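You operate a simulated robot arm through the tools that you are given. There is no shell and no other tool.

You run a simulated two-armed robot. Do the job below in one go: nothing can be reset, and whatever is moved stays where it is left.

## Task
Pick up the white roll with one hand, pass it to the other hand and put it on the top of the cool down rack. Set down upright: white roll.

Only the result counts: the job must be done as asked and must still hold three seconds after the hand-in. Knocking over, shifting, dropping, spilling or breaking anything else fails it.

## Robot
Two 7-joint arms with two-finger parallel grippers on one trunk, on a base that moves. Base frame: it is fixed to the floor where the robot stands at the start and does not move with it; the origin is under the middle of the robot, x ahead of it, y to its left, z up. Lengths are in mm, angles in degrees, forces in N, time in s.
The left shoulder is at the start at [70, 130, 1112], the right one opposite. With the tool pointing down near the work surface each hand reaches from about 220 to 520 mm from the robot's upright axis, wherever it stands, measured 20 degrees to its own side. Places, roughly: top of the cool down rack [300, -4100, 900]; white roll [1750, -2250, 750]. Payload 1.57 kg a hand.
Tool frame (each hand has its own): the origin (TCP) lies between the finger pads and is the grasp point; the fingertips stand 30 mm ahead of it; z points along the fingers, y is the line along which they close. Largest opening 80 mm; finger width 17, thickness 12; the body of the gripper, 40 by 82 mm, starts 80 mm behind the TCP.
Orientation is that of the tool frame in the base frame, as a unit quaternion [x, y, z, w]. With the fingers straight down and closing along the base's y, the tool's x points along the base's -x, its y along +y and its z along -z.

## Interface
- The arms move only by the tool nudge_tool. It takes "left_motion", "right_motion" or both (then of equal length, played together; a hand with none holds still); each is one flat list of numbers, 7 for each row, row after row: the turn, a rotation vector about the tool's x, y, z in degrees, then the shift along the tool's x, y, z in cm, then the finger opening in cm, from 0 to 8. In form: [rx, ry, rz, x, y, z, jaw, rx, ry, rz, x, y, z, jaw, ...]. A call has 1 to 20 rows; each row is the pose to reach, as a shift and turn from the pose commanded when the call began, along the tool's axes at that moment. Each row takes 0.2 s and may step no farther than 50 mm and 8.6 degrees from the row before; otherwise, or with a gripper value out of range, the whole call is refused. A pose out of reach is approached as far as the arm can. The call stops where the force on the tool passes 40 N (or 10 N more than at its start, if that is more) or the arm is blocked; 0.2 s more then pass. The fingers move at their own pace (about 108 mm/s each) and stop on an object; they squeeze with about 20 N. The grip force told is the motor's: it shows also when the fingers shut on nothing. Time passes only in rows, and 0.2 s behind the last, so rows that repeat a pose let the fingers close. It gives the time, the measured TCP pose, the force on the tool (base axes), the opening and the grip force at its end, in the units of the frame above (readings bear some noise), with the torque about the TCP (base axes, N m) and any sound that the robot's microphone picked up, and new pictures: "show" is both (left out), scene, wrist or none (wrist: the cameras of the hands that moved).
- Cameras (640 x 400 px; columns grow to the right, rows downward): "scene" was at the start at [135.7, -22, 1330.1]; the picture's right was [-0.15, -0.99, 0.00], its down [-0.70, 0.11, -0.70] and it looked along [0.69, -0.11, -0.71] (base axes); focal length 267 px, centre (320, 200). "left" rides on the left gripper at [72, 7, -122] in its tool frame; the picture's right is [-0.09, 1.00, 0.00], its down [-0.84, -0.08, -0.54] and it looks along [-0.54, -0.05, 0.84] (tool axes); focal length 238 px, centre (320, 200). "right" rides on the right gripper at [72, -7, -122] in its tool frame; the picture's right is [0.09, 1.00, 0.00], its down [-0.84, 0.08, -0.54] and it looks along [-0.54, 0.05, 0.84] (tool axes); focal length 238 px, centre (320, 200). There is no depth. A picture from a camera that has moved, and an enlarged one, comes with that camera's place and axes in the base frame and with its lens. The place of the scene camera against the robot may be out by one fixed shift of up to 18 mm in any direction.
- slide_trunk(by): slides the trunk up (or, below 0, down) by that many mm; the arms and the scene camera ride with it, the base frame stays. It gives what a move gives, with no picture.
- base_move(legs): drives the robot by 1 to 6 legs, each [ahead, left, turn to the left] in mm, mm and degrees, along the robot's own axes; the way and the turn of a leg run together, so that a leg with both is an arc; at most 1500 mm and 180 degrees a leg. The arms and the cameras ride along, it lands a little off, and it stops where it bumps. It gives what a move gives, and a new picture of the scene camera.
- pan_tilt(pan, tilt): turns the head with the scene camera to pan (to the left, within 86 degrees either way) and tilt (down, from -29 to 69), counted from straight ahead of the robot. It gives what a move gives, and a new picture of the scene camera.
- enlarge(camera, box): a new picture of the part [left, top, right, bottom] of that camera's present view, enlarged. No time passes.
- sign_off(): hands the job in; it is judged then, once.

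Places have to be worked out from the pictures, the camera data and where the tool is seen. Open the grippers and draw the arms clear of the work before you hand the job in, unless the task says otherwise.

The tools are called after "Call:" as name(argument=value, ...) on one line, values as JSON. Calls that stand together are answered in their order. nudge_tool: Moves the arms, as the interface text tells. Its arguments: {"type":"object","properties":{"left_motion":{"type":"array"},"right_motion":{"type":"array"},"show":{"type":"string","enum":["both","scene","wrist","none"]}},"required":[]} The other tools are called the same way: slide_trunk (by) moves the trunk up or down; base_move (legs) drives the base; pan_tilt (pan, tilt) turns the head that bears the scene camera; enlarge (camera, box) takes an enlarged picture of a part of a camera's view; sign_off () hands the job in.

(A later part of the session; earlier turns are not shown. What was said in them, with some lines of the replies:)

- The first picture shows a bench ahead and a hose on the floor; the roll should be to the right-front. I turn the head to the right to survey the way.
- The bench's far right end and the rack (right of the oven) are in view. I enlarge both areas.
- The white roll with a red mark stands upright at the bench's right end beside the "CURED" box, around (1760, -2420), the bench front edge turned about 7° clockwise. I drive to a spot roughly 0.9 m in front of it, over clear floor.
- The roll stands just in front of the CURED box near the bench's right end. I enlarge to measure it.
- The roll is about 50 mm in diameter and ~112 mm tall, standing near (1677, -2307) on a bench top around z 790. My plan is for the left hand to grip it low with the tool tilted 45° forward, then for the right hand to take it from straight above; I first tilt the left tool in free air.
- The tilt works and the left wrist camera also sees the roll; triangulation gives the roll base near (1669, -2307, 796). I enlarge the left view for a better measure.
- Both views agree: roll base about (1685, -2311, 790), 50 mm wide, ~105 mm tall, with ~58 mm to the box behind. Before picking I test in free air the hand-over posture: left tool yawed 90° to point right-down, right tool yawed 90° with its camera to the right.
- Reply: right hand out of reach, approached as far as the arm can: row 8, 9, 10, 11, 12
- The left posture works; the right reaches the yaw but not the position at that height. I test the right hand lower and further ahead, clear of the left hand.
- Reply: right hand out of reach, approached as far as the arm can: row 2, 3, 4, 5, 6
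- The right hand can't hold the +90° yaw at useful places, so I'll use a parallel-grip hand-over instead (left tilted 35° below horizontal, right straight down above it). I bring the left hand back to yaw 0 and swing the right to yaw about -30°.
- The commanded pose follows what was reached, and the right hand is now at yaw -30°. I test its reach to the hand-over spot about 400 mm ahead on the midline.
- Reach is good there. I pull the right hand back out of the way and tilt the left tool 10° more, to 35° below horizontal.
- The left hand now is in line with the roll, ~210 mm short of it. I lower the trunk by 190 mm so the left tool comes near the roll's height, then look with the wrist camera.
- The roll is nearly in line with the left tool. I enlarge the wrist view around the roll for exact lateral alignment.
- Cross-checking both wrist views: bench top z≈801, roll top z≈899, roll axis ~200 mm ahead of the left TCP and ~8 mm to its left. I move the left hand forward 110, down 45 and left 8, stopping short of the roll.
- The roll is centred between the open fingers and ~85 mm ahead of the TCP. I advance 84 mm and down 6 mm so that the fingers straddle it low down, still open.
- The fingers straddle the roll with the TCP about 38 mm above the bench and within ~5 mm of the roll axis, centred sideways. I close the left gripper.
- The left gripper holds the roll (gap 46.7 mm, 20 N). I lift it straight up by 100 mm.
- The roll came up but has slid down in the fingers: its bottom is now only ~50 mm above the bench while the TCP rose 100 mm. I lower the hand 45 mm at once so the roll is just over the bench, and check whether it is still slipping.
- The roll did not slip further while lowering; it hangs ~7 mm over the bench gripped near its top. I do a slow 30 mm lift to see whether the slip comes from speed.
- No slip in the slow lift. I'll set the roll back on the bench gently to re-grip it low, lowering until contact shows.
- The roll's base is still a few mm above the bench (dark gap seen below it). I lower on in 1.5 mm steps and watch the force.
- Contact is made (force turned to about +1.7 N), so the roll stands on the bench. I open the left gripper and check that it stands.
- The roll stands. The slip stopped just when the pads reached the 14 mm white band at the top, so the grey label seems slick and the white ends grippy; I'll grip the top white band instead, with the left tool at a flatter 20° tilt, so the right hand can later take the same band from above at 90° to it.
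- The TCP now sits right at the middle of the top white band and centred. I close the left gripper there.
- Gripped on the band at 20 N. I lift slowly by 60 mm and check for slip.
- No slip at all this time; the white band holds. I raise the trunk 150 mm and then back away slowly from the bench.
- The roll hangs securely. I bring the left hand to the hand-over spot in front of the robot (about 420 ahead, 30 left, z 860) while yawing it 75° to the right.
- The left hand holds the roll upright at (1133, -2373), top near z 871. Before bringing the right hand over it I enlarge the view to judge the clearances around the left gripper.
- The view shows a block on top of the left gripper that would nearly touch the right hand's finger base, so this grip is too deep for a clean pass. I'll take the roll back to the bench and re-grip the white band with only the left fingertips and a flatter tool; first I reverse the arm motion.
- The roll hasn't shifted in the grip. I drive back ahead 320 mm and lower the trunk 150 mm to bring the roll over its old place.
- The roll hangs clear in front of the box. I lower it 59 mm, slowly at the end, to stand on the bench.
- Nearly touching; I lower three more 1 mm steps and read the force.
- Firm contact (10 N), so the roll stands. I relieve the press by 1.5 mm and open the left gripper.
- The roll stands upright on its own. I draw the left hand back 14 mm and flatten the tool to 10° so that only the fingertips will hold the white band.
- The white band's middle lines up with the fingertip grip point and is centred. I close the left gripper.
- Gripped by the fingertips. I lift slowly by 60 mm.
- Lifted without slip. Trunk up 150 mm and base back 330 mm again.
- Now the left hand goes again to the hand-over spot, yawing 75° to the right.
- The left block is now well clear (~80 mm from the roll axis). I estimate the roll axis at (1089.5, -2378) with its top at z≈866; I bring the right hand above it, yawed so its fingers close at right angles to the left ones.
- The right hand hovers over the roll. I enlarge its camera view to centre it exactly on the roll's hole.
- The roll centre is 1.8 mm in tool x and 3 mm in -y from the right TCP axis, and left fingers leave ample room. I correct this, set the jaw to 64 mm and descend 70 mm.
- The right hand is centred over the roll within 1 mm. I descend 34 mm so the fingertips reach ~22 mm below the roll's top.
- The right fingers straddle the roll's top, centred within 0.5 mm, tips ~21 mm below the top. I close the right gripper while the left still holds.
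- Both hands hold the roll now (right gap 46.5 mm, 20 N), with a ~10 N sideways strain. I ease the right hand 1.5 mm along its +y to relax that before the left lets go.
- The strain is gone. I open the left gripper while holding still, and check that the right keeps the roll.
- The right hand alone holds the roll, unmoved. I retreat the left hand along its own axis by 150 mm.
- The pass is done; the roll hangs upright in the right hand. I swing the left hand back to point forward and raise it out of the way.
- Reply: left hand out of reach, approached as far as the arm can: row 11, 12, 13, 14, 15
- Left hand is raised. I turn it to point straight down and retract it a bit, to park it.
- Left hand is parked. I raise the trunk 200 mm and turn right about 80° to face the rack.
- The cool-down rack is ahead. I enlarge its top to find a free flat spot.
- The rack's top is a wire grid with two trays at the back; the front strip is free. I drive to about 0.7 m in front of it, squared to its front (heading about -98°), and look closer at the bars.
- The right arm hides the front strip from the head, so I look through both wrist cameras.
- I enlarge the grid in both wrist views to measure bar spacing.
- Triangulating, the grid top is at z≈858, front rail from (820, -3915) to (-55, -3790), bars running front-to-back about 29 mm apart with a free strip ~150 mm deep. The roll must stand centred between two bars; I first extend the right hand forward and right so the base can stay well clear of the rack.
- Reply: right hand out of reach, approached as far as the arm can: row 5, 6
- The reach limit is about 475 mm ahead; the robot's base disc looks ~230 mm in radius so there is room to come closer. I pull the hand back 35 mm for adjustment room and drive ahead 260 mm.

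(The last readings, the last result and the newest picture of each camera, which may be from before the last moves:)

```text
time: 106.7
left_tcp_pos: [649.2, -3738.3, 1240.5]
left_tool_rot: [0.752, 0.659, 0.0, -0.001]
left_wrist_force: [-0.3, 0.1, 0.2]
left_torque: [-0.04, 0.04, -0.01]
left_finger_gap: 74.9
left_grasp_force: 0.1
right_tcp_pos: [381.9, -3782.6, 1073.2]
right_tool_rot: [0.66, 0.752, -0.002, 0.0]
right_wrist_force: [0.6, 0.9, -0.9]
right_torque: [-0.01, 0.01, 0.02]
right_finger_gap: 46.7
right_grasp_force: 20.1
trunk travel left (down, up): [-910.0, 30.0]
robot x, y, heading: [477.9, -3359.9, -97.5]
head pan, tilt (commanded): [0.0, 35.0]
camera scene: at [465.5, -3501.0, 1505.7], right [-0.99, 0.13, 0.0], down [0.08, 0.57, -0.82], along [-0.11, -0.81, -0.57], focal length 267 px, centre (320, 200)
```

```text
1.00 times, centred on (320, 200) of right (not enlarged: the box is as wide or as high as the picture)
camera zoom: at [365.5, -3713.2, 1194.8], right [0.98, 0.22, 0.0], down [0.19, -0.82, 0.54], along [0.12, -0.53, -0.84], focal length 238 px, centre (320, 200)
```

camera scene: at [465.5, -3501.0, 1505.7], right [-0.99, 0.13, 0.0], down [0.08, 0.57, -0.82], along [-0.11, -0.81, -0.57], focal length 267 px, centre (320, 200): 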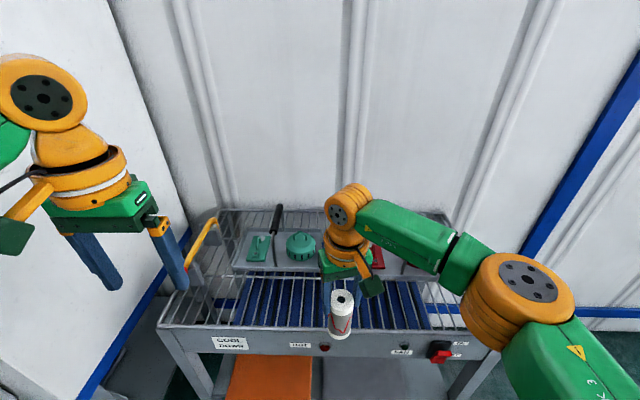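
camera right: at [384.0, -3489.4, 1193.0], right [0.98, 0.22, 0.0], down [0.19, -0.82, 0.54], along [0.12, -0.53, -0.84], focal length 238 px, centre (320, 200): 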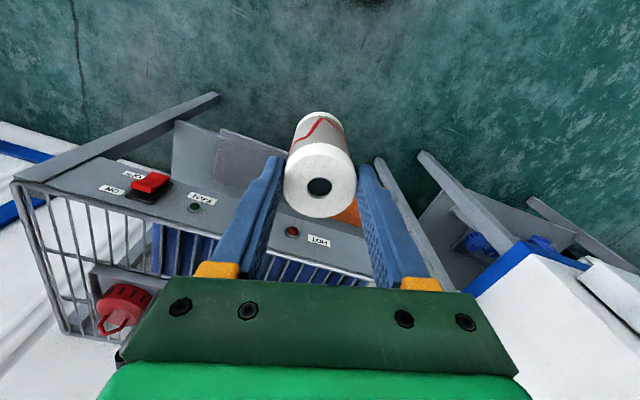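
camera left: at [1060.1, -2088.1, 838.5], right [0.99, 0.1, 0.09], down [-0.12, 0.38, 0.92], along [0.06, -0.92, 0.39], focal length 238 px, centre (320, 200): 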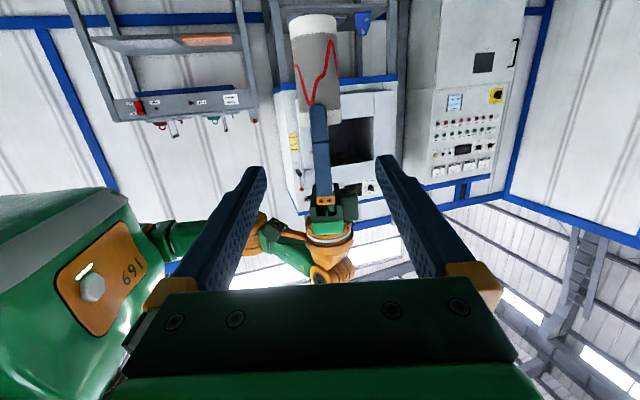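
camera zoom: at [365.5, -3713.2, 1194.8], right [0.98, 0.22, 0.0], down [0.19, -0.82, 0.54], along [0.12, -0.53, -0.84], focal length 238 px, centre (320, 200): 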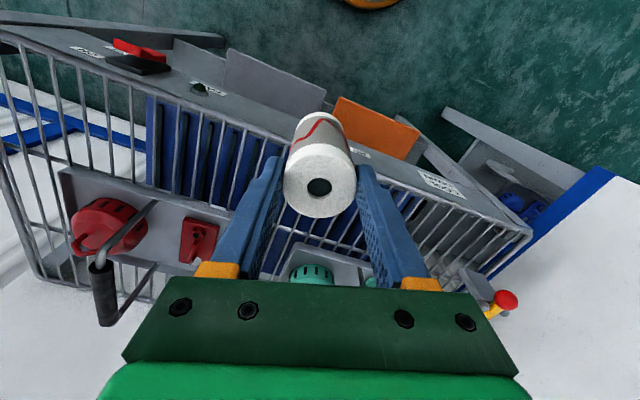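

Roll is now ~70 mm in front of the front rail at a height well above it. I drive 144 mm further so the roll hangs over the free front strip.

Call:
base_move(legs=[[144, 0, 0]])

Call:
enlarge(camera="right", box=[160, 60, 480, 260])

Call:
enlarge(camera="scene", box=[220, 200, 460, 350])

```text
time: 108.0
left_tcp_pos: [630.4, -3877.3, 1241.5]
left_tool_rot: [0.752, 0.659, -0.001, 0.0]
left_wrist_force: [0.1, 0.6, 0.0]
left_torque: [-0.06, -0.02, 0.0]
left_finger_gap: 75.3
left_grasp_force: 0.0
right_tcp_pos: [361.4, -3922.3, 1073.1]
right_tool_rot: [0.659, 0.752, -0.002, 0.0]
right_wrist_force: [-0.5, 0.4, -0.9]
right_torque: [-0.04, 0.01, -0.02]
right_finger_gap: 46.5
right_grasp_force: 20.3
trunk travel left (down, up): [-910.0, 30.0]
robot x, y, heading: [457.9, -3499.7, -97.2]
head pan, tilt (commanded): [0.0, 35.0]
camera scene: at [446.9, -3640.9, 1505.8], right [-0.99, 0.13, 0.0], down [0.08, 0.57, -0.82], along [-0.11, -0.81, -0.57], focal length 267 px, centre (320, 200)
```

scene: 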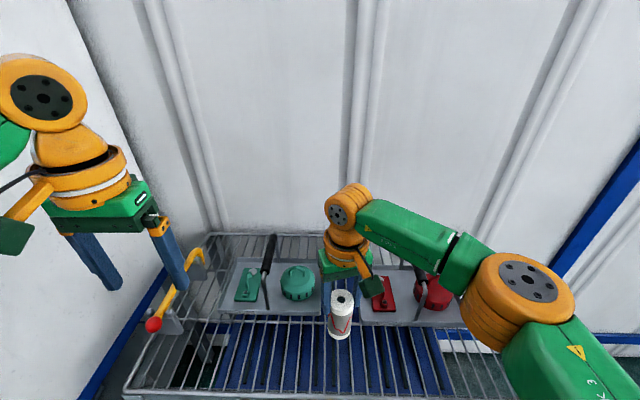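

```text
2.00 times, centred on (320, 160) of right
camera zoom: at [346.8, -3853.3, 1195.2], right [0.98, 0.22, 0.0], down [0.19, -0.82, 0.55], along [0.12, -0.53, -0.84], focal length 477 px, centre (320, 280)
```

zoom: 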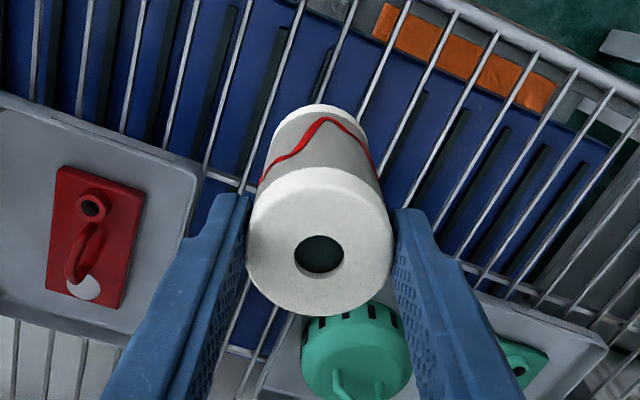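

```text
2.67 times, centred on (340, 275) of scene
camera zoom: at [446.9, -3640.9, 1505.8], right [-0.99, 0.13, 0.0], down [0.08, 0.57, -0.82], along [-0.11, -0.81, -0.57], focal length 713 px, centre (267, 0)
```

zoom: 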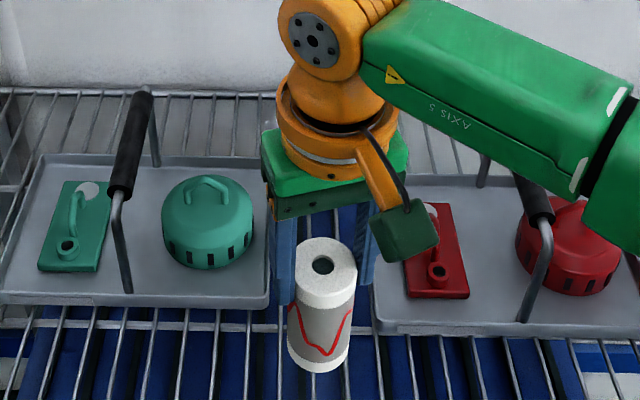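

The head and wrist views show the bars well. I enlarge the wrist view near the landing point (which projects at about pixel (320,110)).

Call:
enlarge(camera="right", box=[260, 50, 380, 125])

Call:
enlarge(camera="scene", box=[270, 270, 430, 370])

```text
5.33 times, centred on (320, 88) of right
camera zoom: at [346.8, -3853.3, 1195.2], right [0.98, 0.22, 0.0], down [0.19, -0.82, 0.55], along [0.12, -0.53, -0.84], focal length 1271 px, centre (320, 800)
```

zoom: 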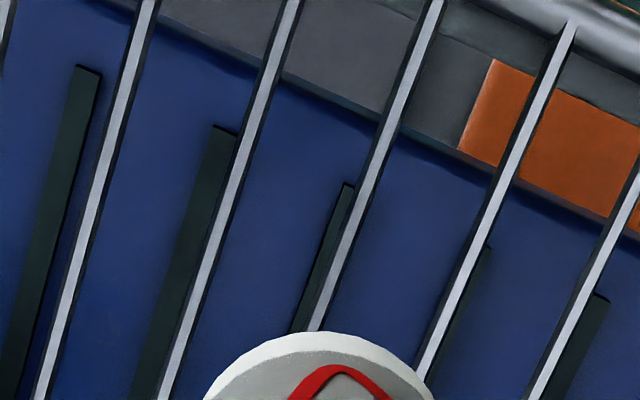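

```text
4.00 times, centred on (350, 320) of scene
camera zoom: at [446.9, -3640.9, 1505.8], right [-0.99, 0.13, 0.0], down [0.08, 0.57, -0.82], along [-0.11, -0.81, -0.57], focal length 1069 px, centre (200, -280)
```

zoom: 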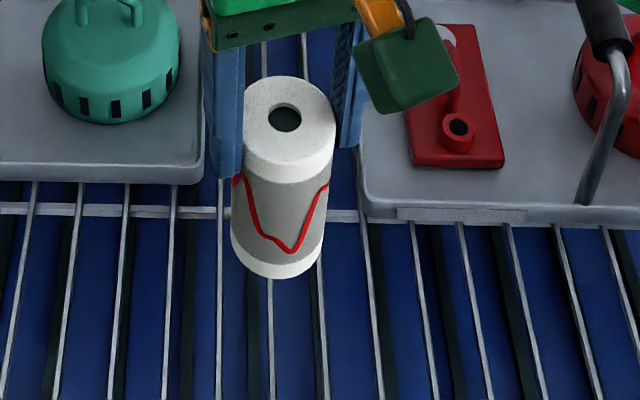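

Projecting straight down, the roll's axis lands almost exactly on a bar; bars are ~30 mm apart, so I shift the right hand 15 mm to the left (tool +y) to centre it in a gap, then lower the trunk 60 mm.

Call:
nudge_tool(right_motion=[0, 0, 0, 0, 0.75, 0, 2, 0, 0, 0, 0, 1.48, 0, 2, 0, 0, 0, 0, 1.48, 0, 2], show="none")

Call:
slide_trunk(by=-60)

Call:
enlarge(camera="right", box=[260, 50, 380, 125])

Call:
enlarge(camera="scene", box=[270, 270, 430, 370])

```text
time: 108.8
left_tcp_pos: [628.9, -3882.1, 1241.7]
left_tool_rot: [0.752, 0.659, 0.0, -0.001]
left_wrist_force: [-0.3, 0.1, 0.3]
left_torque: [0.02, 0.0, 0.01]
left_finger_gap: 74.8
left_grasp_force: 0.1
right_tcp_pos: [376.7, -3925.3, 1071.5]
right_tool_rot: [0.659, 0.752, 0.0, 0.0]
right_wrist_force: [0.4, -0.6, -1.0]
right_torque: [0.01, 0.0, 0.01]
right_finger_gap: 46.4
right_grasp_force: 19.6
trunk travel left (down, up): [-910.0, 30.0]
robot x, y, heading: [458.6, -3502.4, -97.5]
head pan, tilt (commanded): [0.0, 35.0]
```

```text
time: 109.8
left_tcp_pos: [630.7, -3880.9, 1180.6]
left_tool_rot: [0.752, 0.66, -0.001, -0.001]
left_wrist_force: [-0.3, -0.5, 0.4]
left_torque: [0.03, 0.02, 0.0]
left_finger_gap: 75.0
left_grasp_force: 0.1
right_tcp_pos: [377.0, -3924.7, 1011.9]
right_tool_rot: [0.659, 0.752, 0.0, 0.0]
right_wrist_force: [0.6, -0.3, -1.3]
right_torque: [0.01, 0.05, -0.02]
right_finger_gap: 46.7
right_grasp_force: 20.0
trunk travel left (down, up): [-850.0, 90.0]
robot x, y, heading: [461.8, -3495.6, -97.5]
head pan, tilt (commanded): [0.0, 35.0]
```

```text
5.33 times, centred on (320, 88) of right
camera zoom: at [361.2, -3855.2, 1133.7], right [0.98, 0.22, 0.0], down [0.19, -0.82, 0.54], along [0.12, -0.53, -0.84], focal length 1271 px, centre (320, 800)
```

zoom: 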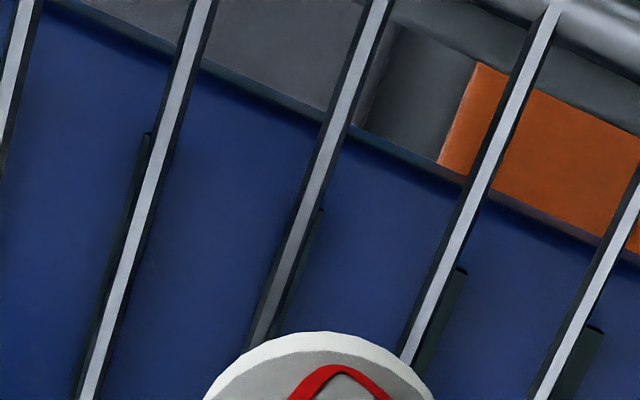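

```text
4.00 times, centred on (350, 320) of scene
camera zoom: at [446.3, -3645.8, 1445.3], right [-0.99, 0.13, 0.0], down [0.08, 0.57, -0.82], along [-0.11, -0.81, -0.57], focal length 1069 px, centre (200, -280)
```

zoom: 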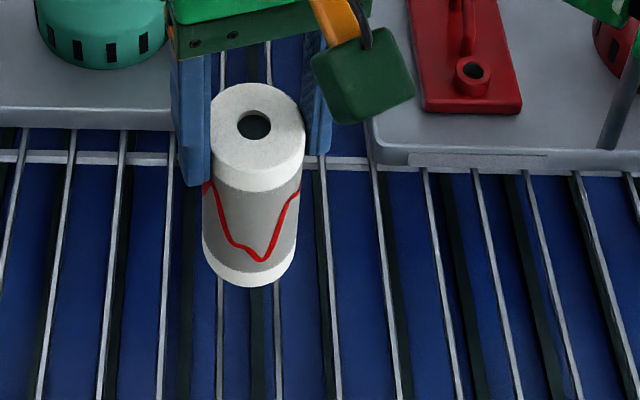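

The landing point is now centred between two bars within ~1 mm. I lower the right hand 38 mm slowly, keeping a few mm above the grid.

Call:
nudge_tool(right_motion=[0, 0, 0, 0, 0, 0.8, 2, 0, 0, 0, 0, 0, 1.6, 2, 0, 0, 0, 0, 0, 2.4, 2, 0, 0, 0, 0, 0, 3.2, 2, 0, 0, 0, 0, 0, 3.8, 2], show="both")

Call:
enlarge(camera="scene", box=[280, 280, 400, 355])

Call:
enlarge(camera="right", box=[250, 50, 390, 138])

```text
time: 111.0
left_tcp_pos: [628.8, -3883.3, 1180.3]
left_tool_rot: [0.752, 0.66, -0.001, -0.001]
left_wrist_force: [0.5, 0.7, 0.8]
left_torque: [0.0, 0.0, 0.0]
left_finger_gap: 75.3
left_grasp_force: 0.0
right_tcp_pos: [376.2, -3924.1, 974.6]
right_tool_rot: [0.659, 0.752, 0.001, 0.0]
right_wrist_force: [0.3, -0.7, -1.0]
right_torque: [-0.01, 0.0, 0.0]
right_finger_gap: 46.5
right_grasp_force: 20.3
trunk travel left (down, up): [-850.0, 90.0]
robot x, y, heading: [456.8, -3499.9, -97.5]
head pan, tilt (commanded): [0.0, 35.0]
camera scene: at [446.2, -3646.4, 1445.3], right [-0.99, 0.13, 0.0], down [0.08, 0.57, -0.82], along [-0.11, -0.81, -0.57], focal length 267 px, centre (320, 200)
camera right: at [361.0, -3855.8, 1095.6], right [0.98, 0.22, 0.0], down [0.19, -0.82, 0.54], along [0.12, -0.53, -0.84], focal length 238 px, centre (320, 200)
```

scene: 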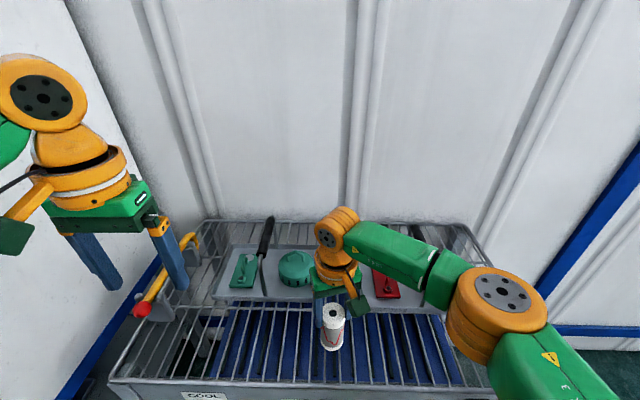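
right: 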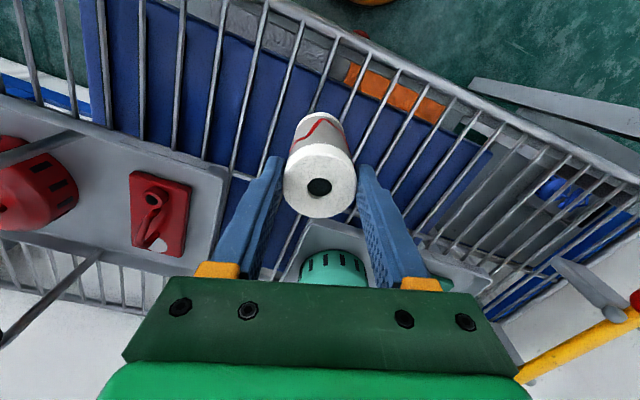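

```text
5.33 times, centred on (340, 318) of scene
camera zoom: at [446.2, -3646.4, 1445.3], right [-0.99, 0.13, 0.0], down [0.08, 0.57, -0.82], along [-0.11, -0.81, -0.57], focal length 1425 px, centre (213, -427)
```

zoom: 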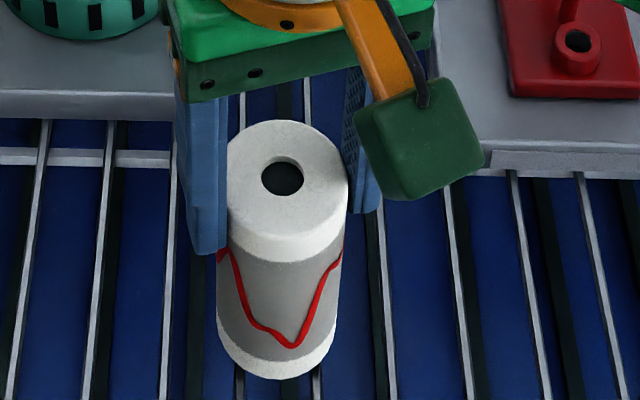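

```text
4.55 times, centred on (320, 94) of right
camera zoom: at [361.0, -3855.8, 1095.6], right [0.98, 0.22, 0.0], down [0.19, -0.82, 0.54], along [0.12, -0.53, -0.84], focal length 1083 px, centre (320, 682)
```

zoom: 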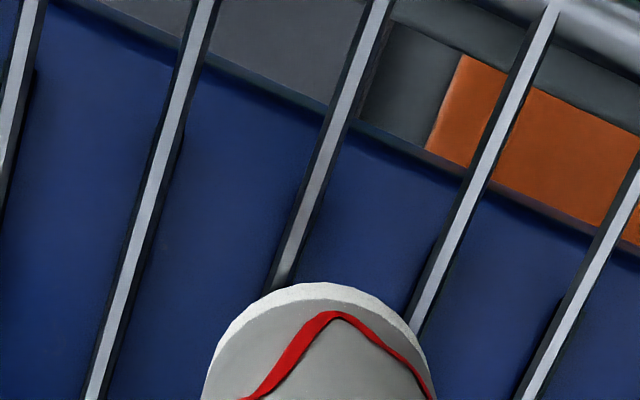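

Centred between the bars; roughly 9 mm to go. I lower 6 mm in small steps and check the force.

Call:
nudge_tool(right_motion=[0, 0, 0, 0, 0, 0.2, 2, 0, 0, 0, 0, 0, 0.4, 2, 0, 0, 0, 0, 0, 0.6, 2, 0, 0, 0, 0, 0, 0.6, 2], show="none")

Call:
enlarge(camera="scene", box=[280, 280, 400, 355])

```text
time: 112.0
left_tcp_pos: [628.2, -3882.4, 1180.0]
left_tool_rot: [0.752, 0.66, 0.0, -0.002]
left_wrist_force: [-0.4, -0.4, -0.6]
left_torque: [0.02, 0.01, -0.02]
left_finger_gap: 75.0
left_grasp_force: 0.1
right_tcp_pos: [376.4, -3924.4, 967.6]
right_tool_rot: [0.659, 0.752, 0.0, 0.0]
right_wrist_force: [-0.6, -0.1, -1.9]
right_torque: [0.01, -0.02, 0.01]
right_finger_gap: 46.5
right_grasp_force: 19.9
trunk travel left (down, up): [-850.0, 90.0]
robot x, y, heading: [462.1, -3500.6, -97.6]
head pan, tilt (commanded): [0.0, 35.0]
```

```text
5.33 times, centred on (340, 318) of scene
camera zoom: at [446.2, -3646.2, 1445.3], right [-0.99, 0.13, 0.0], down [0.08, 0.57, -0.82], along [-0.11, -0.81, -0.57], focal length 1425 px, centre (213, -427)
```

zoom: 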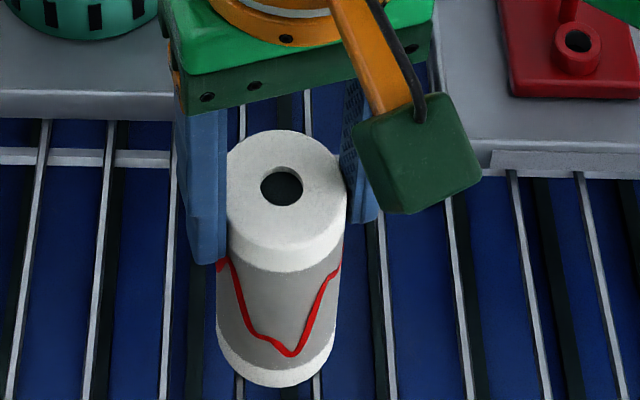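

Still hanging free. I continue in 1 mm steps for 4 mm.

Call:
nudge_tool(right_motion=[0, 0, 0, 0, 0, 0.1, 2, 0, 0, 0, 0, 0, 0.2, 2, 0, 0, 0, 0, 0, 0.3, 2, 0, 0, 0, 0, 0, 0.3, 2], show="none")

```text
time: 113.0
left_tcp_pos: [629.5, -3880.4, 1179.9]
left_tool_rot: [0.752, 0.659, 0.0, 0.0]
left_wrist_force: [-0.2, -0.2, -0.3]
left_torque: [0.01, 0.04, 0.03]
left_finger_gap: 75.2
left_grasp_force: 0.1
right_tcp_pos: [376.3, -3924.1, 966.0]
right_tool_rot: [0.66, 0.752, -0.002, 0.001]
right_wrist_force: [-1.2, -4.8, 17.4]
right_torque: [-0.21, 0.0, -0.01]
right_finger_gap: 46.6
right_grasp_force: 19.6
trunk travel left (down, up): [-850.0, 90.0]
robot x, y, heading: [461.0, -3496.7, -97.6]
head pan, tilt (commanded): [0.0, 35.0]
```

Contact with the grid (17 N). I ease up 1.5–2 mm to leave only a light touch and look.

Call:
nudge_tool(right_motion=[0, 0, 0, 0, 0, -0.1, 2, 0, 0, 0, 0, 0, -0.17, 2, 0, 0, 0, 0, 0, -0.17, 2], show="both")

Call:
enlarge(camera="scene", box=[280, 280, 400, 355])

Call:
enlarge(camera="right", box=[250, 50, 390, 138])

```text
time: 113.8
left_tcp_pos: [629.8, -3881.5, 1180.4]
left_tool_rot: [0.752, 0.659, 0.001, -0.001]
left_wrist_force: [0.5, -0.2, -0.6]
left_torque: [0.0, -0.02, 0.06]
left_finger_gap: 75.1
left_grasp_force: 0.0
right_tcp_pos: [377.2, -3924.1, 966.4]
right_tool_rot: [0.66, 0.752, 0.0, 0.0]
right_wrist_force: [-0.5, -0.4, 0.6]
right_torque: [0.03, -0.06, 0.0]
right_finger_gap: 46.5
right_grasp_force: 19.9
trunk travel left (down, up): [-850.0, 90.0]
robot x, y, heading: [458.8, -3501.3, -97.4]
head pan, tilt (commanded): [0.0, 35.0]
camera scene: at [446.6, -3645.6, 1445.2], right [-0.99, 0.13, 0.0], down [0.08, 0.57, -0.82], along [-0.11, -0.81, -0.57], focal length 267 px, centre (320, 200)
camera right: at [361.1, -3854.9, 1087.8], right [0.98, 0.22, 0.0], down [0.19, -0.82, 0.54], along [0.12, -0.53, -0.84], focal length 238 px, centre (320, 200)
```

scene: 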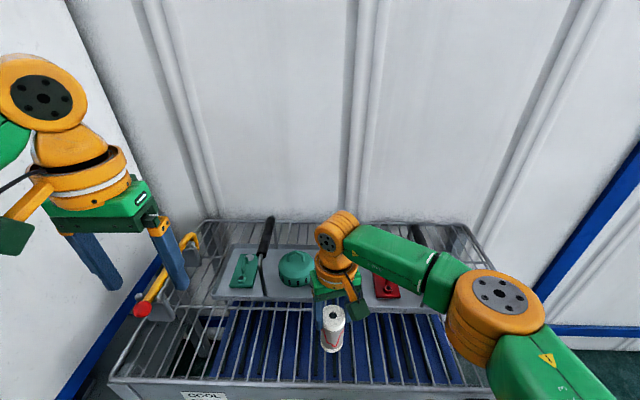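
right: 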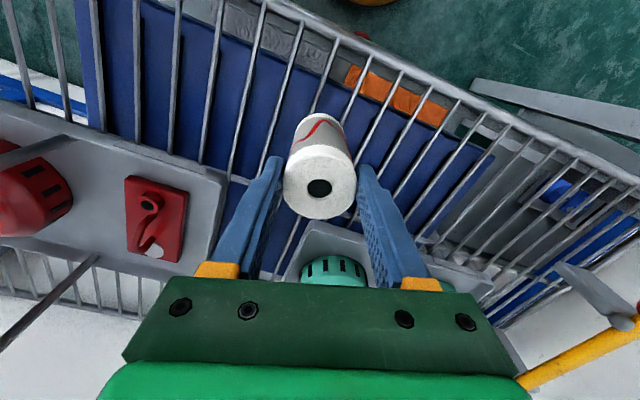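

```text
5.33 times, centred on (340, 318) of scene
camera zoom: at [446.6, -3645.6, 1445.2], right [-0.99, 0.13, 0.0], down [0.08, 0.57, -0.82], along [-0.11, -0.81, -0.57], focal length 1425 px, centre (213, -427)
```

zoom: 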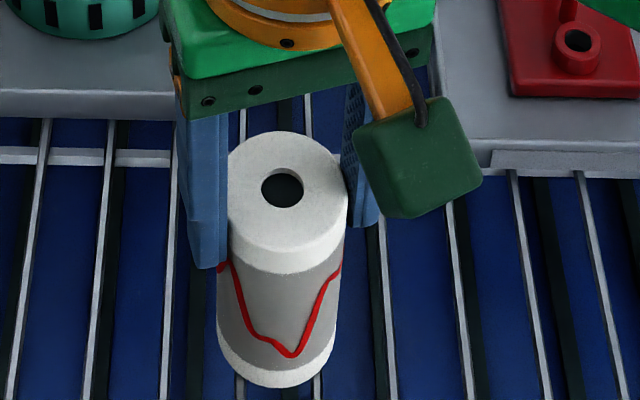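

```text
4.55 times, centred on (320, 94) of right
camera zoom: at [361.1, -3854.9, 1087.8], right [0.98, 0.22, 0.0], down [0.19, -0.82, 0.54], along [0.12, -0.53, -0.84], focal length 1083 px, centre (320, 682)
```

zoom: 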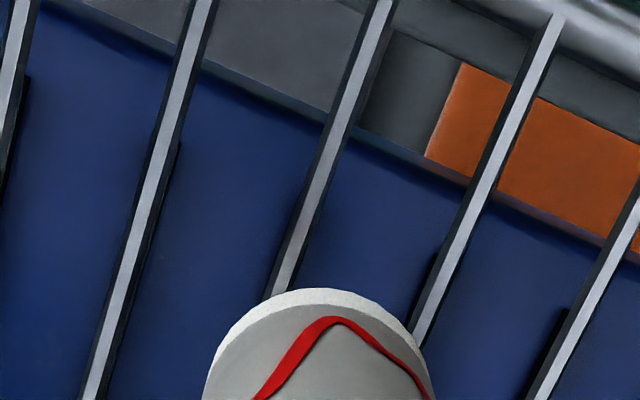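

Light contact, roll upright and centred between two bars. I open the right gripper gently.

Call:
nudge_tool(right_motion=[0, 0, 0, 0, 0, 0, 4.9, 0, 0, 0, 0, 0, 0, 5.5, 0, 0, 0, 0, 0, 0, 6.4, 0, 0, 0, 0, 0, 0, 6.8, 0, 0, 0, 0, 0, 0, 6.8], show="both")

Call:
enlarge(camera="scene", box=[280, 280, 400, 355])

Call:
enlarge(camera="right", box=[240, 90, 400, 190])

```text
time: 115.0
left_tcp_pos: [629.7, -3881.8, 1180.8]
left_tool_rot: [0.752, 0.659, 0.0, -0.001]
left_wrist_force: [0.0, -1.2, 0.6]
left_torque: [0.01, -0.01, 0.0]
left_finger_gap: 75.0
left_grasp_force: 0.1
right_tcp_pos: [376.8, -3925.5, 966.0]
right_tool_rot: [0.66, 0.752, 0.001, 0.001]
right_wrist_force: [-0.4, -0.3, -0.4]
right_torque: [0.03, 0.02, -0.02]
right_finger_gap: 68.3
right_grasp_force: 0.0
trunk travel left (down, up): [-850.0, 90.0]
robot x, y, heading: [459.1, -3502.7, -97.3]
head pan, tilt (commanded): [0.0, 35.0]
camera scene: at [446.3, -3645.9, 1445.3], right [-0.99, 0.13, 0.0], down [0.08, 0.57, -0.82], along [-0.11, -0.81, -0.57], focal length 267 px, centre (320, 200)
camera right: at [360.8, -3855.3, 1088.2], right [0.98, 0.22, 0.0], down [0.19, -0.82, 0.54], along [0.12, -0.53, -0.84], focal length 238 px, centre (320, 200)
```

scene: 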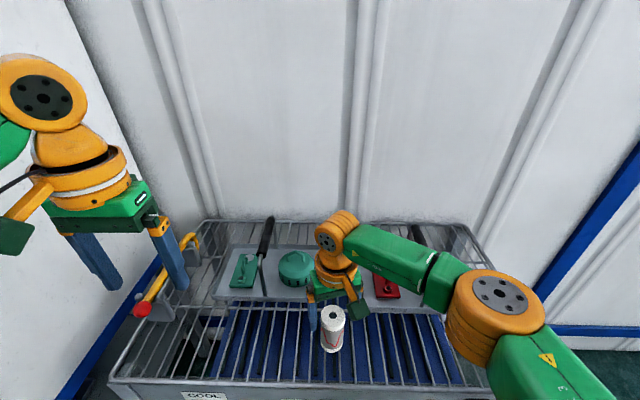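
right: 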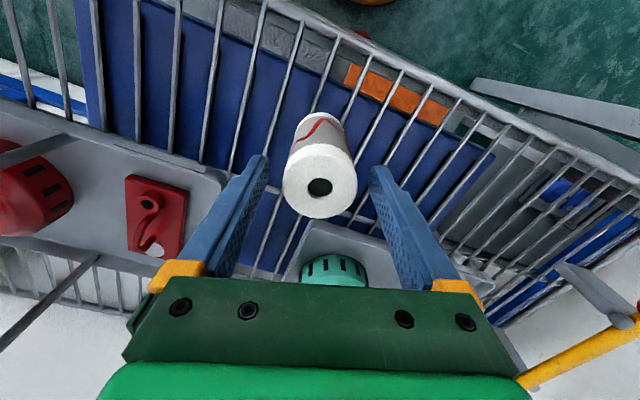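

```text
5.33 times, centred on (340, 318) of scene
camera zoom: at [446.3, -3645.9, 1445.3], right [-0.99, 0.13, 0.0], down [0.08, 0.57, -0.82], along [-0.11, -0.81, -0.57], focal length 1425 px, centre (213, -427)
```

zoom: 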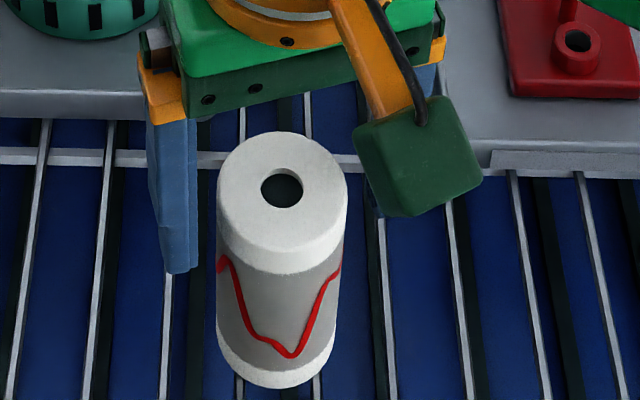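

```text
4.00 times, centred on (320, 140) of right
camera zoom: at [360.8, -3855.3, 1088.2], right [0.98, 0.22, 0.0], down [0.19, -0.82, 0.54], along [0.12, -0.53, -0.84], focal length 953 px, centre (320, 440)
```

zoom: 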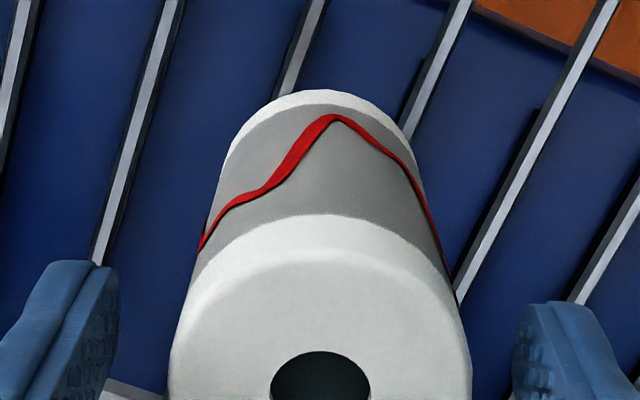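

The roll stands free and upright. I raise the right hand straight up 120 mm.

Call:
nudge_tool(right_motion=[0, 0, 0, 0, 0, -1, 7.2, 0, 0, 0, 0, 0, -2.5, 7.2, 0, 0, 0, 0, 0, -4.5, 7.2, 0, 0, 0, 0, 0, -7, 7.2, 0, 0, 0, 0, 0, -9.5, 7.2, 0, 0, 0, 0, 0, -12, 7.2], show="both")

Call:
enlarge(camera="scene", box=[260, 240, 420, 360])

```text
time: 116.4
left_tcp_pos: [629.6, -3881.2, 1181.1]
left_tool_rot: [0.752, 0.659, 0.0, -0.001]
left_wrist_force: [-0.5, -0.4, -0.3]
left_torque: [0.01, 0.01, -0.02]
left_finger_gap: 75.2
left_grasp_force: 0.1
right_tcp_pos: [376.4, -3923.4, 1086.7]
right_tool_rot: [0.66, 0.752, 0.0, 0.0]
right_wrist_force: [-0.4, 0.0, -0.5]
right_torque: [0.0, 0.02, -0.02]
right_finger_gap: 71.9
right_grasp_force: 0.0
trunk travel left (down, up): [-850.0, 90.0]
robot x, y, heading: [459.0, -3497.7, -97.5]
head pan, tilt (commanded): [0.0, 35.0]
camera scene: at [446.7, -3645.5, 1445.3], right [-0.99, 0.13, 0.0], down [0.08, 0.57, -0.82], along [-0.11, -0.81, -0.57], focal length 267 px, centre (320, 200)
camera right: at [361.1, -3854.0, 1209.2], right [0.98, 0.22, 0.0], down [0.19, -0.82, 0.54], along [0.12, -0.53, -0.84], focal length 238 px, centre (320, 200)
```

scene: 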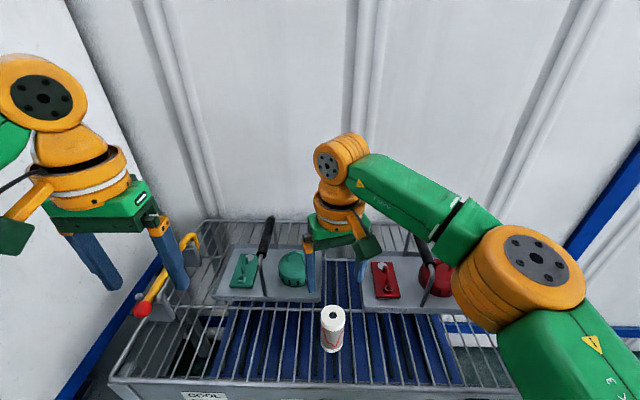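
right: 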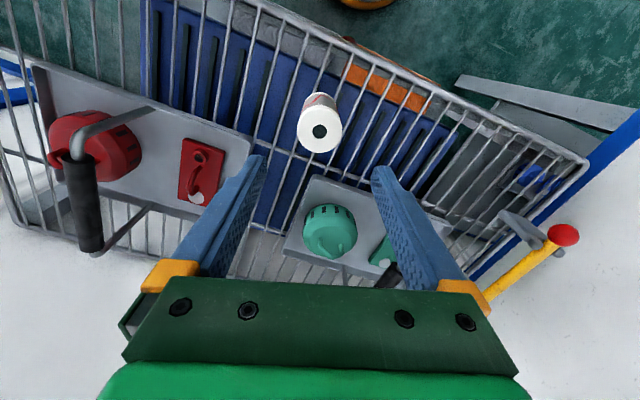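

```text
3.33 times, centred on (340, 300) of scene
camera zoom: at [446.7, -3645.5, 1445.3], right [-0.99, 0.13, 0.0], down [0.08, 0.57, -0.82], along [-0.11, -0.81, -0.57], focal length 891 px, centre (253, -133)
```

zoom: 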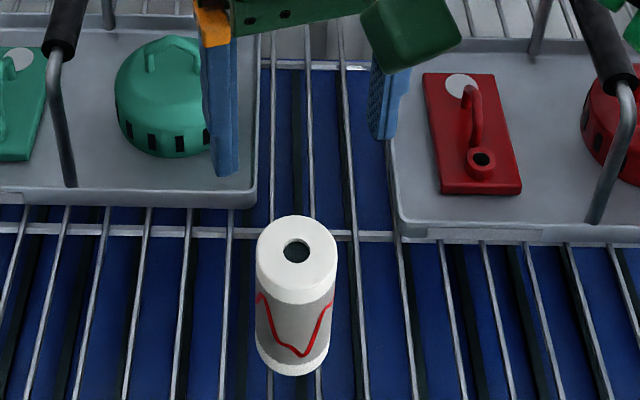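

The roll stands alone on the bars, the hand is 100 mm above it. I back the robot straight away from the rack.

Call:
base_move(legs=[[-400, 0, 0]])

Call:
enlarge(camera="scene", box=[220, 180, 480, 343])

```text
time: 118.9
left_tcp_pos: [681.7, -3490.5, 1180.2]
left_tool_rot: [0.753, 0.658, 0.001, -0.002]
left_wrist_force: [0.2, -0.8, -0.1]
left_torque: [0.02, -0.02, -0.04]
left_finger_gap: 74.9
left_grasp_force: 0.0
right_tcp_pos: [428.0, -3530.1, 1087.1]
right_tool_rot: [0.66, 0.752, 0.0, 0.0]
right_wrist_force: [0.0, 0.4, 0.2]
right_torque: [0.03, 0.02, -0.04]
right_finger_gap: 71.9
right_grasp_force: 0.0
trunk travel left (down, up): [-850.0, 90.0]
robot x, y, heading: [511.9, -3103.2, -97.8]
head pan, tilt (commanded): [0.0, 35.0]
camera scene: at [498.6, -3253.7, 1445.0], right [-0.99, 0.13, 0.0], down [0.08, 0.57, -0.82], along [-0.11, -0.81, -0.58], focal length 267 px, centre (320, 200)
```

scene: 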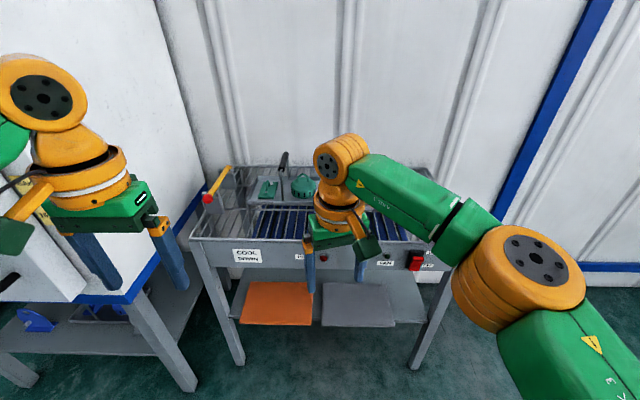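

```text
2.45 times, centred on (350, 262) of scene
camera zoom: at [498.6, -3253.7, 1445.0], right [-0.99, 0.13, 0.0], down [0.08, 0.57, -0.82], along [-0.11, -0.81, -0.58], focal length 656 px, centre (246, 49)
```

zoom: 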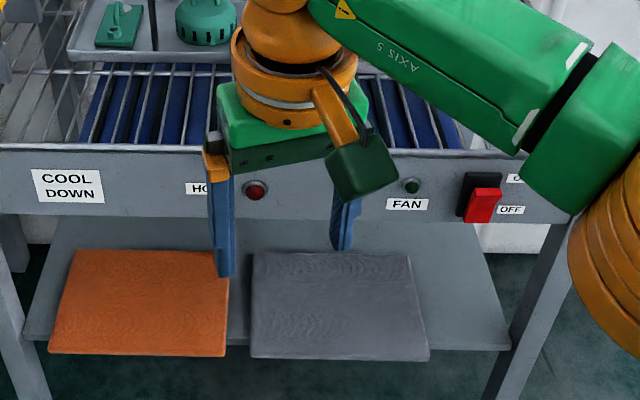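

The right hand hides the roll from the head camera; I check with the wrist cameras.

Call:
enlarge(camera="right", box=[0, 0, 640, 400])

Call:
enlarge(camera="left", box=[0, 0, 640, 400])

```text
1.00 times, centred on (320, 200) of right (not enlarged: the box is as wide or as high as the picture)
camera zoom: at [412.8, -3461.5, 1208.0], right [0.98, 0.22, 0.0], down [0.18, -0.82, 0.54], along [0.12, -0.53, -0.84], focal length 238 px, centre (320, 200)
```

zoom: 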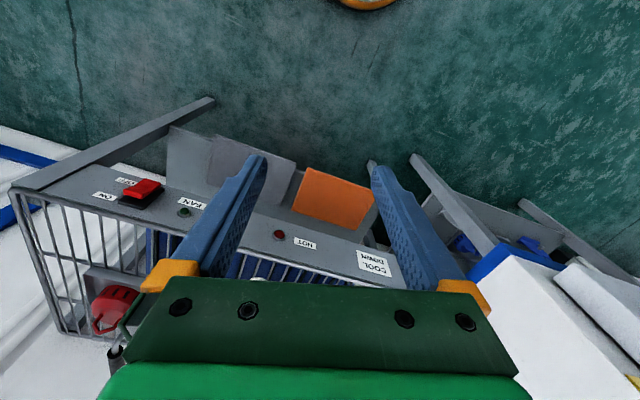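

```text
1.00 times, centred on (320, 200) of left (not enlarged: the box is as wide or as high as the picture)
camera zoom: at [697.6, -3420.3, 1302.1], right [0.97, -0.22, 0.0], down [-0.19, -0.82, 0.54], along [-0.12, -0.53, -0.84], focal length 238 px, centre (320, 200)
```

zoom: 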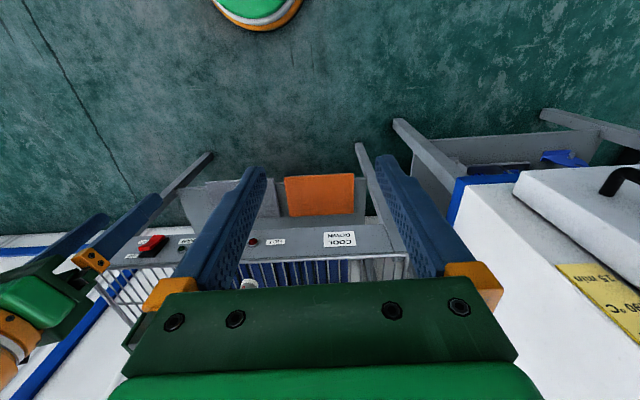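

I move the right hand aside in free air to get a clear view of the placed roll.

Call:
nudge_tool(right_motion=[0, 0, 0, 1, -4, 0, 7.2, 0, 0, 0, 2, -8, 0, 7.2, 0, 0, 0, 3, -12, 0, 7.2, 0, 0, 0, 4, -16, 0, 7.2], show="scene")

Call:
enlarge(camera="scene", box=[190, 140, 450, 303])

```text
time: 119.9
left_tcp_pos: [680.8, -3487.0, 1181.3]
left_tool_rot: [0.752, 0.659, 0.0, 0.0]
left_wrist_force: [-0.5, 0.4, -0.5]
left_torque: [-0.02, -0.03, 0.02]
left_finger_gap: 75.1
left_grasp_force: 0.0
right_tcp_pos: [262.6, -3510.8, 1086.7]
right_tool_rot: [0.66, 0.751, 0.0, 0.001]
right_wrist_force: [0.1, 0.0, -0.1]
right_torque: [0.02, -0.06, -0.01]
right_finger_gap: 72.0
right_grasp_force: 0.0
trunk travel left (down, up): [-850.0, 90.0]
robot x, y, heading: [509.7, -3104.7, -97.8]
head pan, tilt (commanded): [0.0, 35.0]
camera scene: at [496.8, -3250.5, 1445.3], right [-0.99, 0.13, 0.0], down [0.08, 0.57, -0.82], along [-0.11, -0.81, -0.57], focal length 267 px, centre (320, 200)
```

scene: 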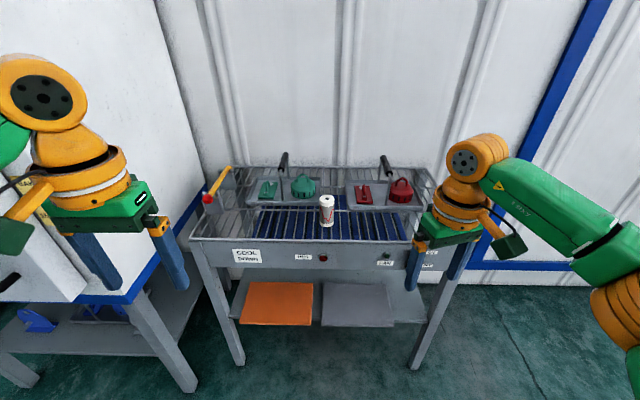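

```text
2.45 times, centred on (320, 222) of scene
camera zoom: at [496.8, -3250.5, 1445.3], right [-0.99, 0.13, 0.0], down [0.08, 0.57, -0.82], along [-0.11, -0.81, -0.57], focal length 656 px, centre (320, 147)
```

zoom: 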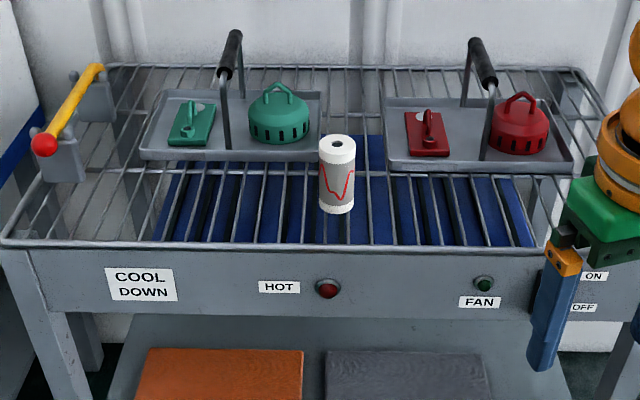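

The roll stands upright on the rack's grid, nothing else has moved, and both open hands are well clear. I hand the job in.

Call:
sign_off()

```text
The job is handed in.
```

The white roll is standing upright on the cool down rack. It sits on the free strip of the grid in front of the two trays, centred between two bars. I checked it with the head camera before handing in: it was upright and still, the other items were where they had been, and both open hands were clear of the rack.

- **Pick-up:** The first lift slipped, because the left hand was gripping the grey middle of the roll. I set the roll back on the bench and gripped the white band at its top instead, which held. I later set it down once more to re-grip with just the fingertips, so the right hand had room.
- **Hand-over:** The pass was done in mid-air. The right hand closed on the top band from above while the left still held it, and only then did the left let go.
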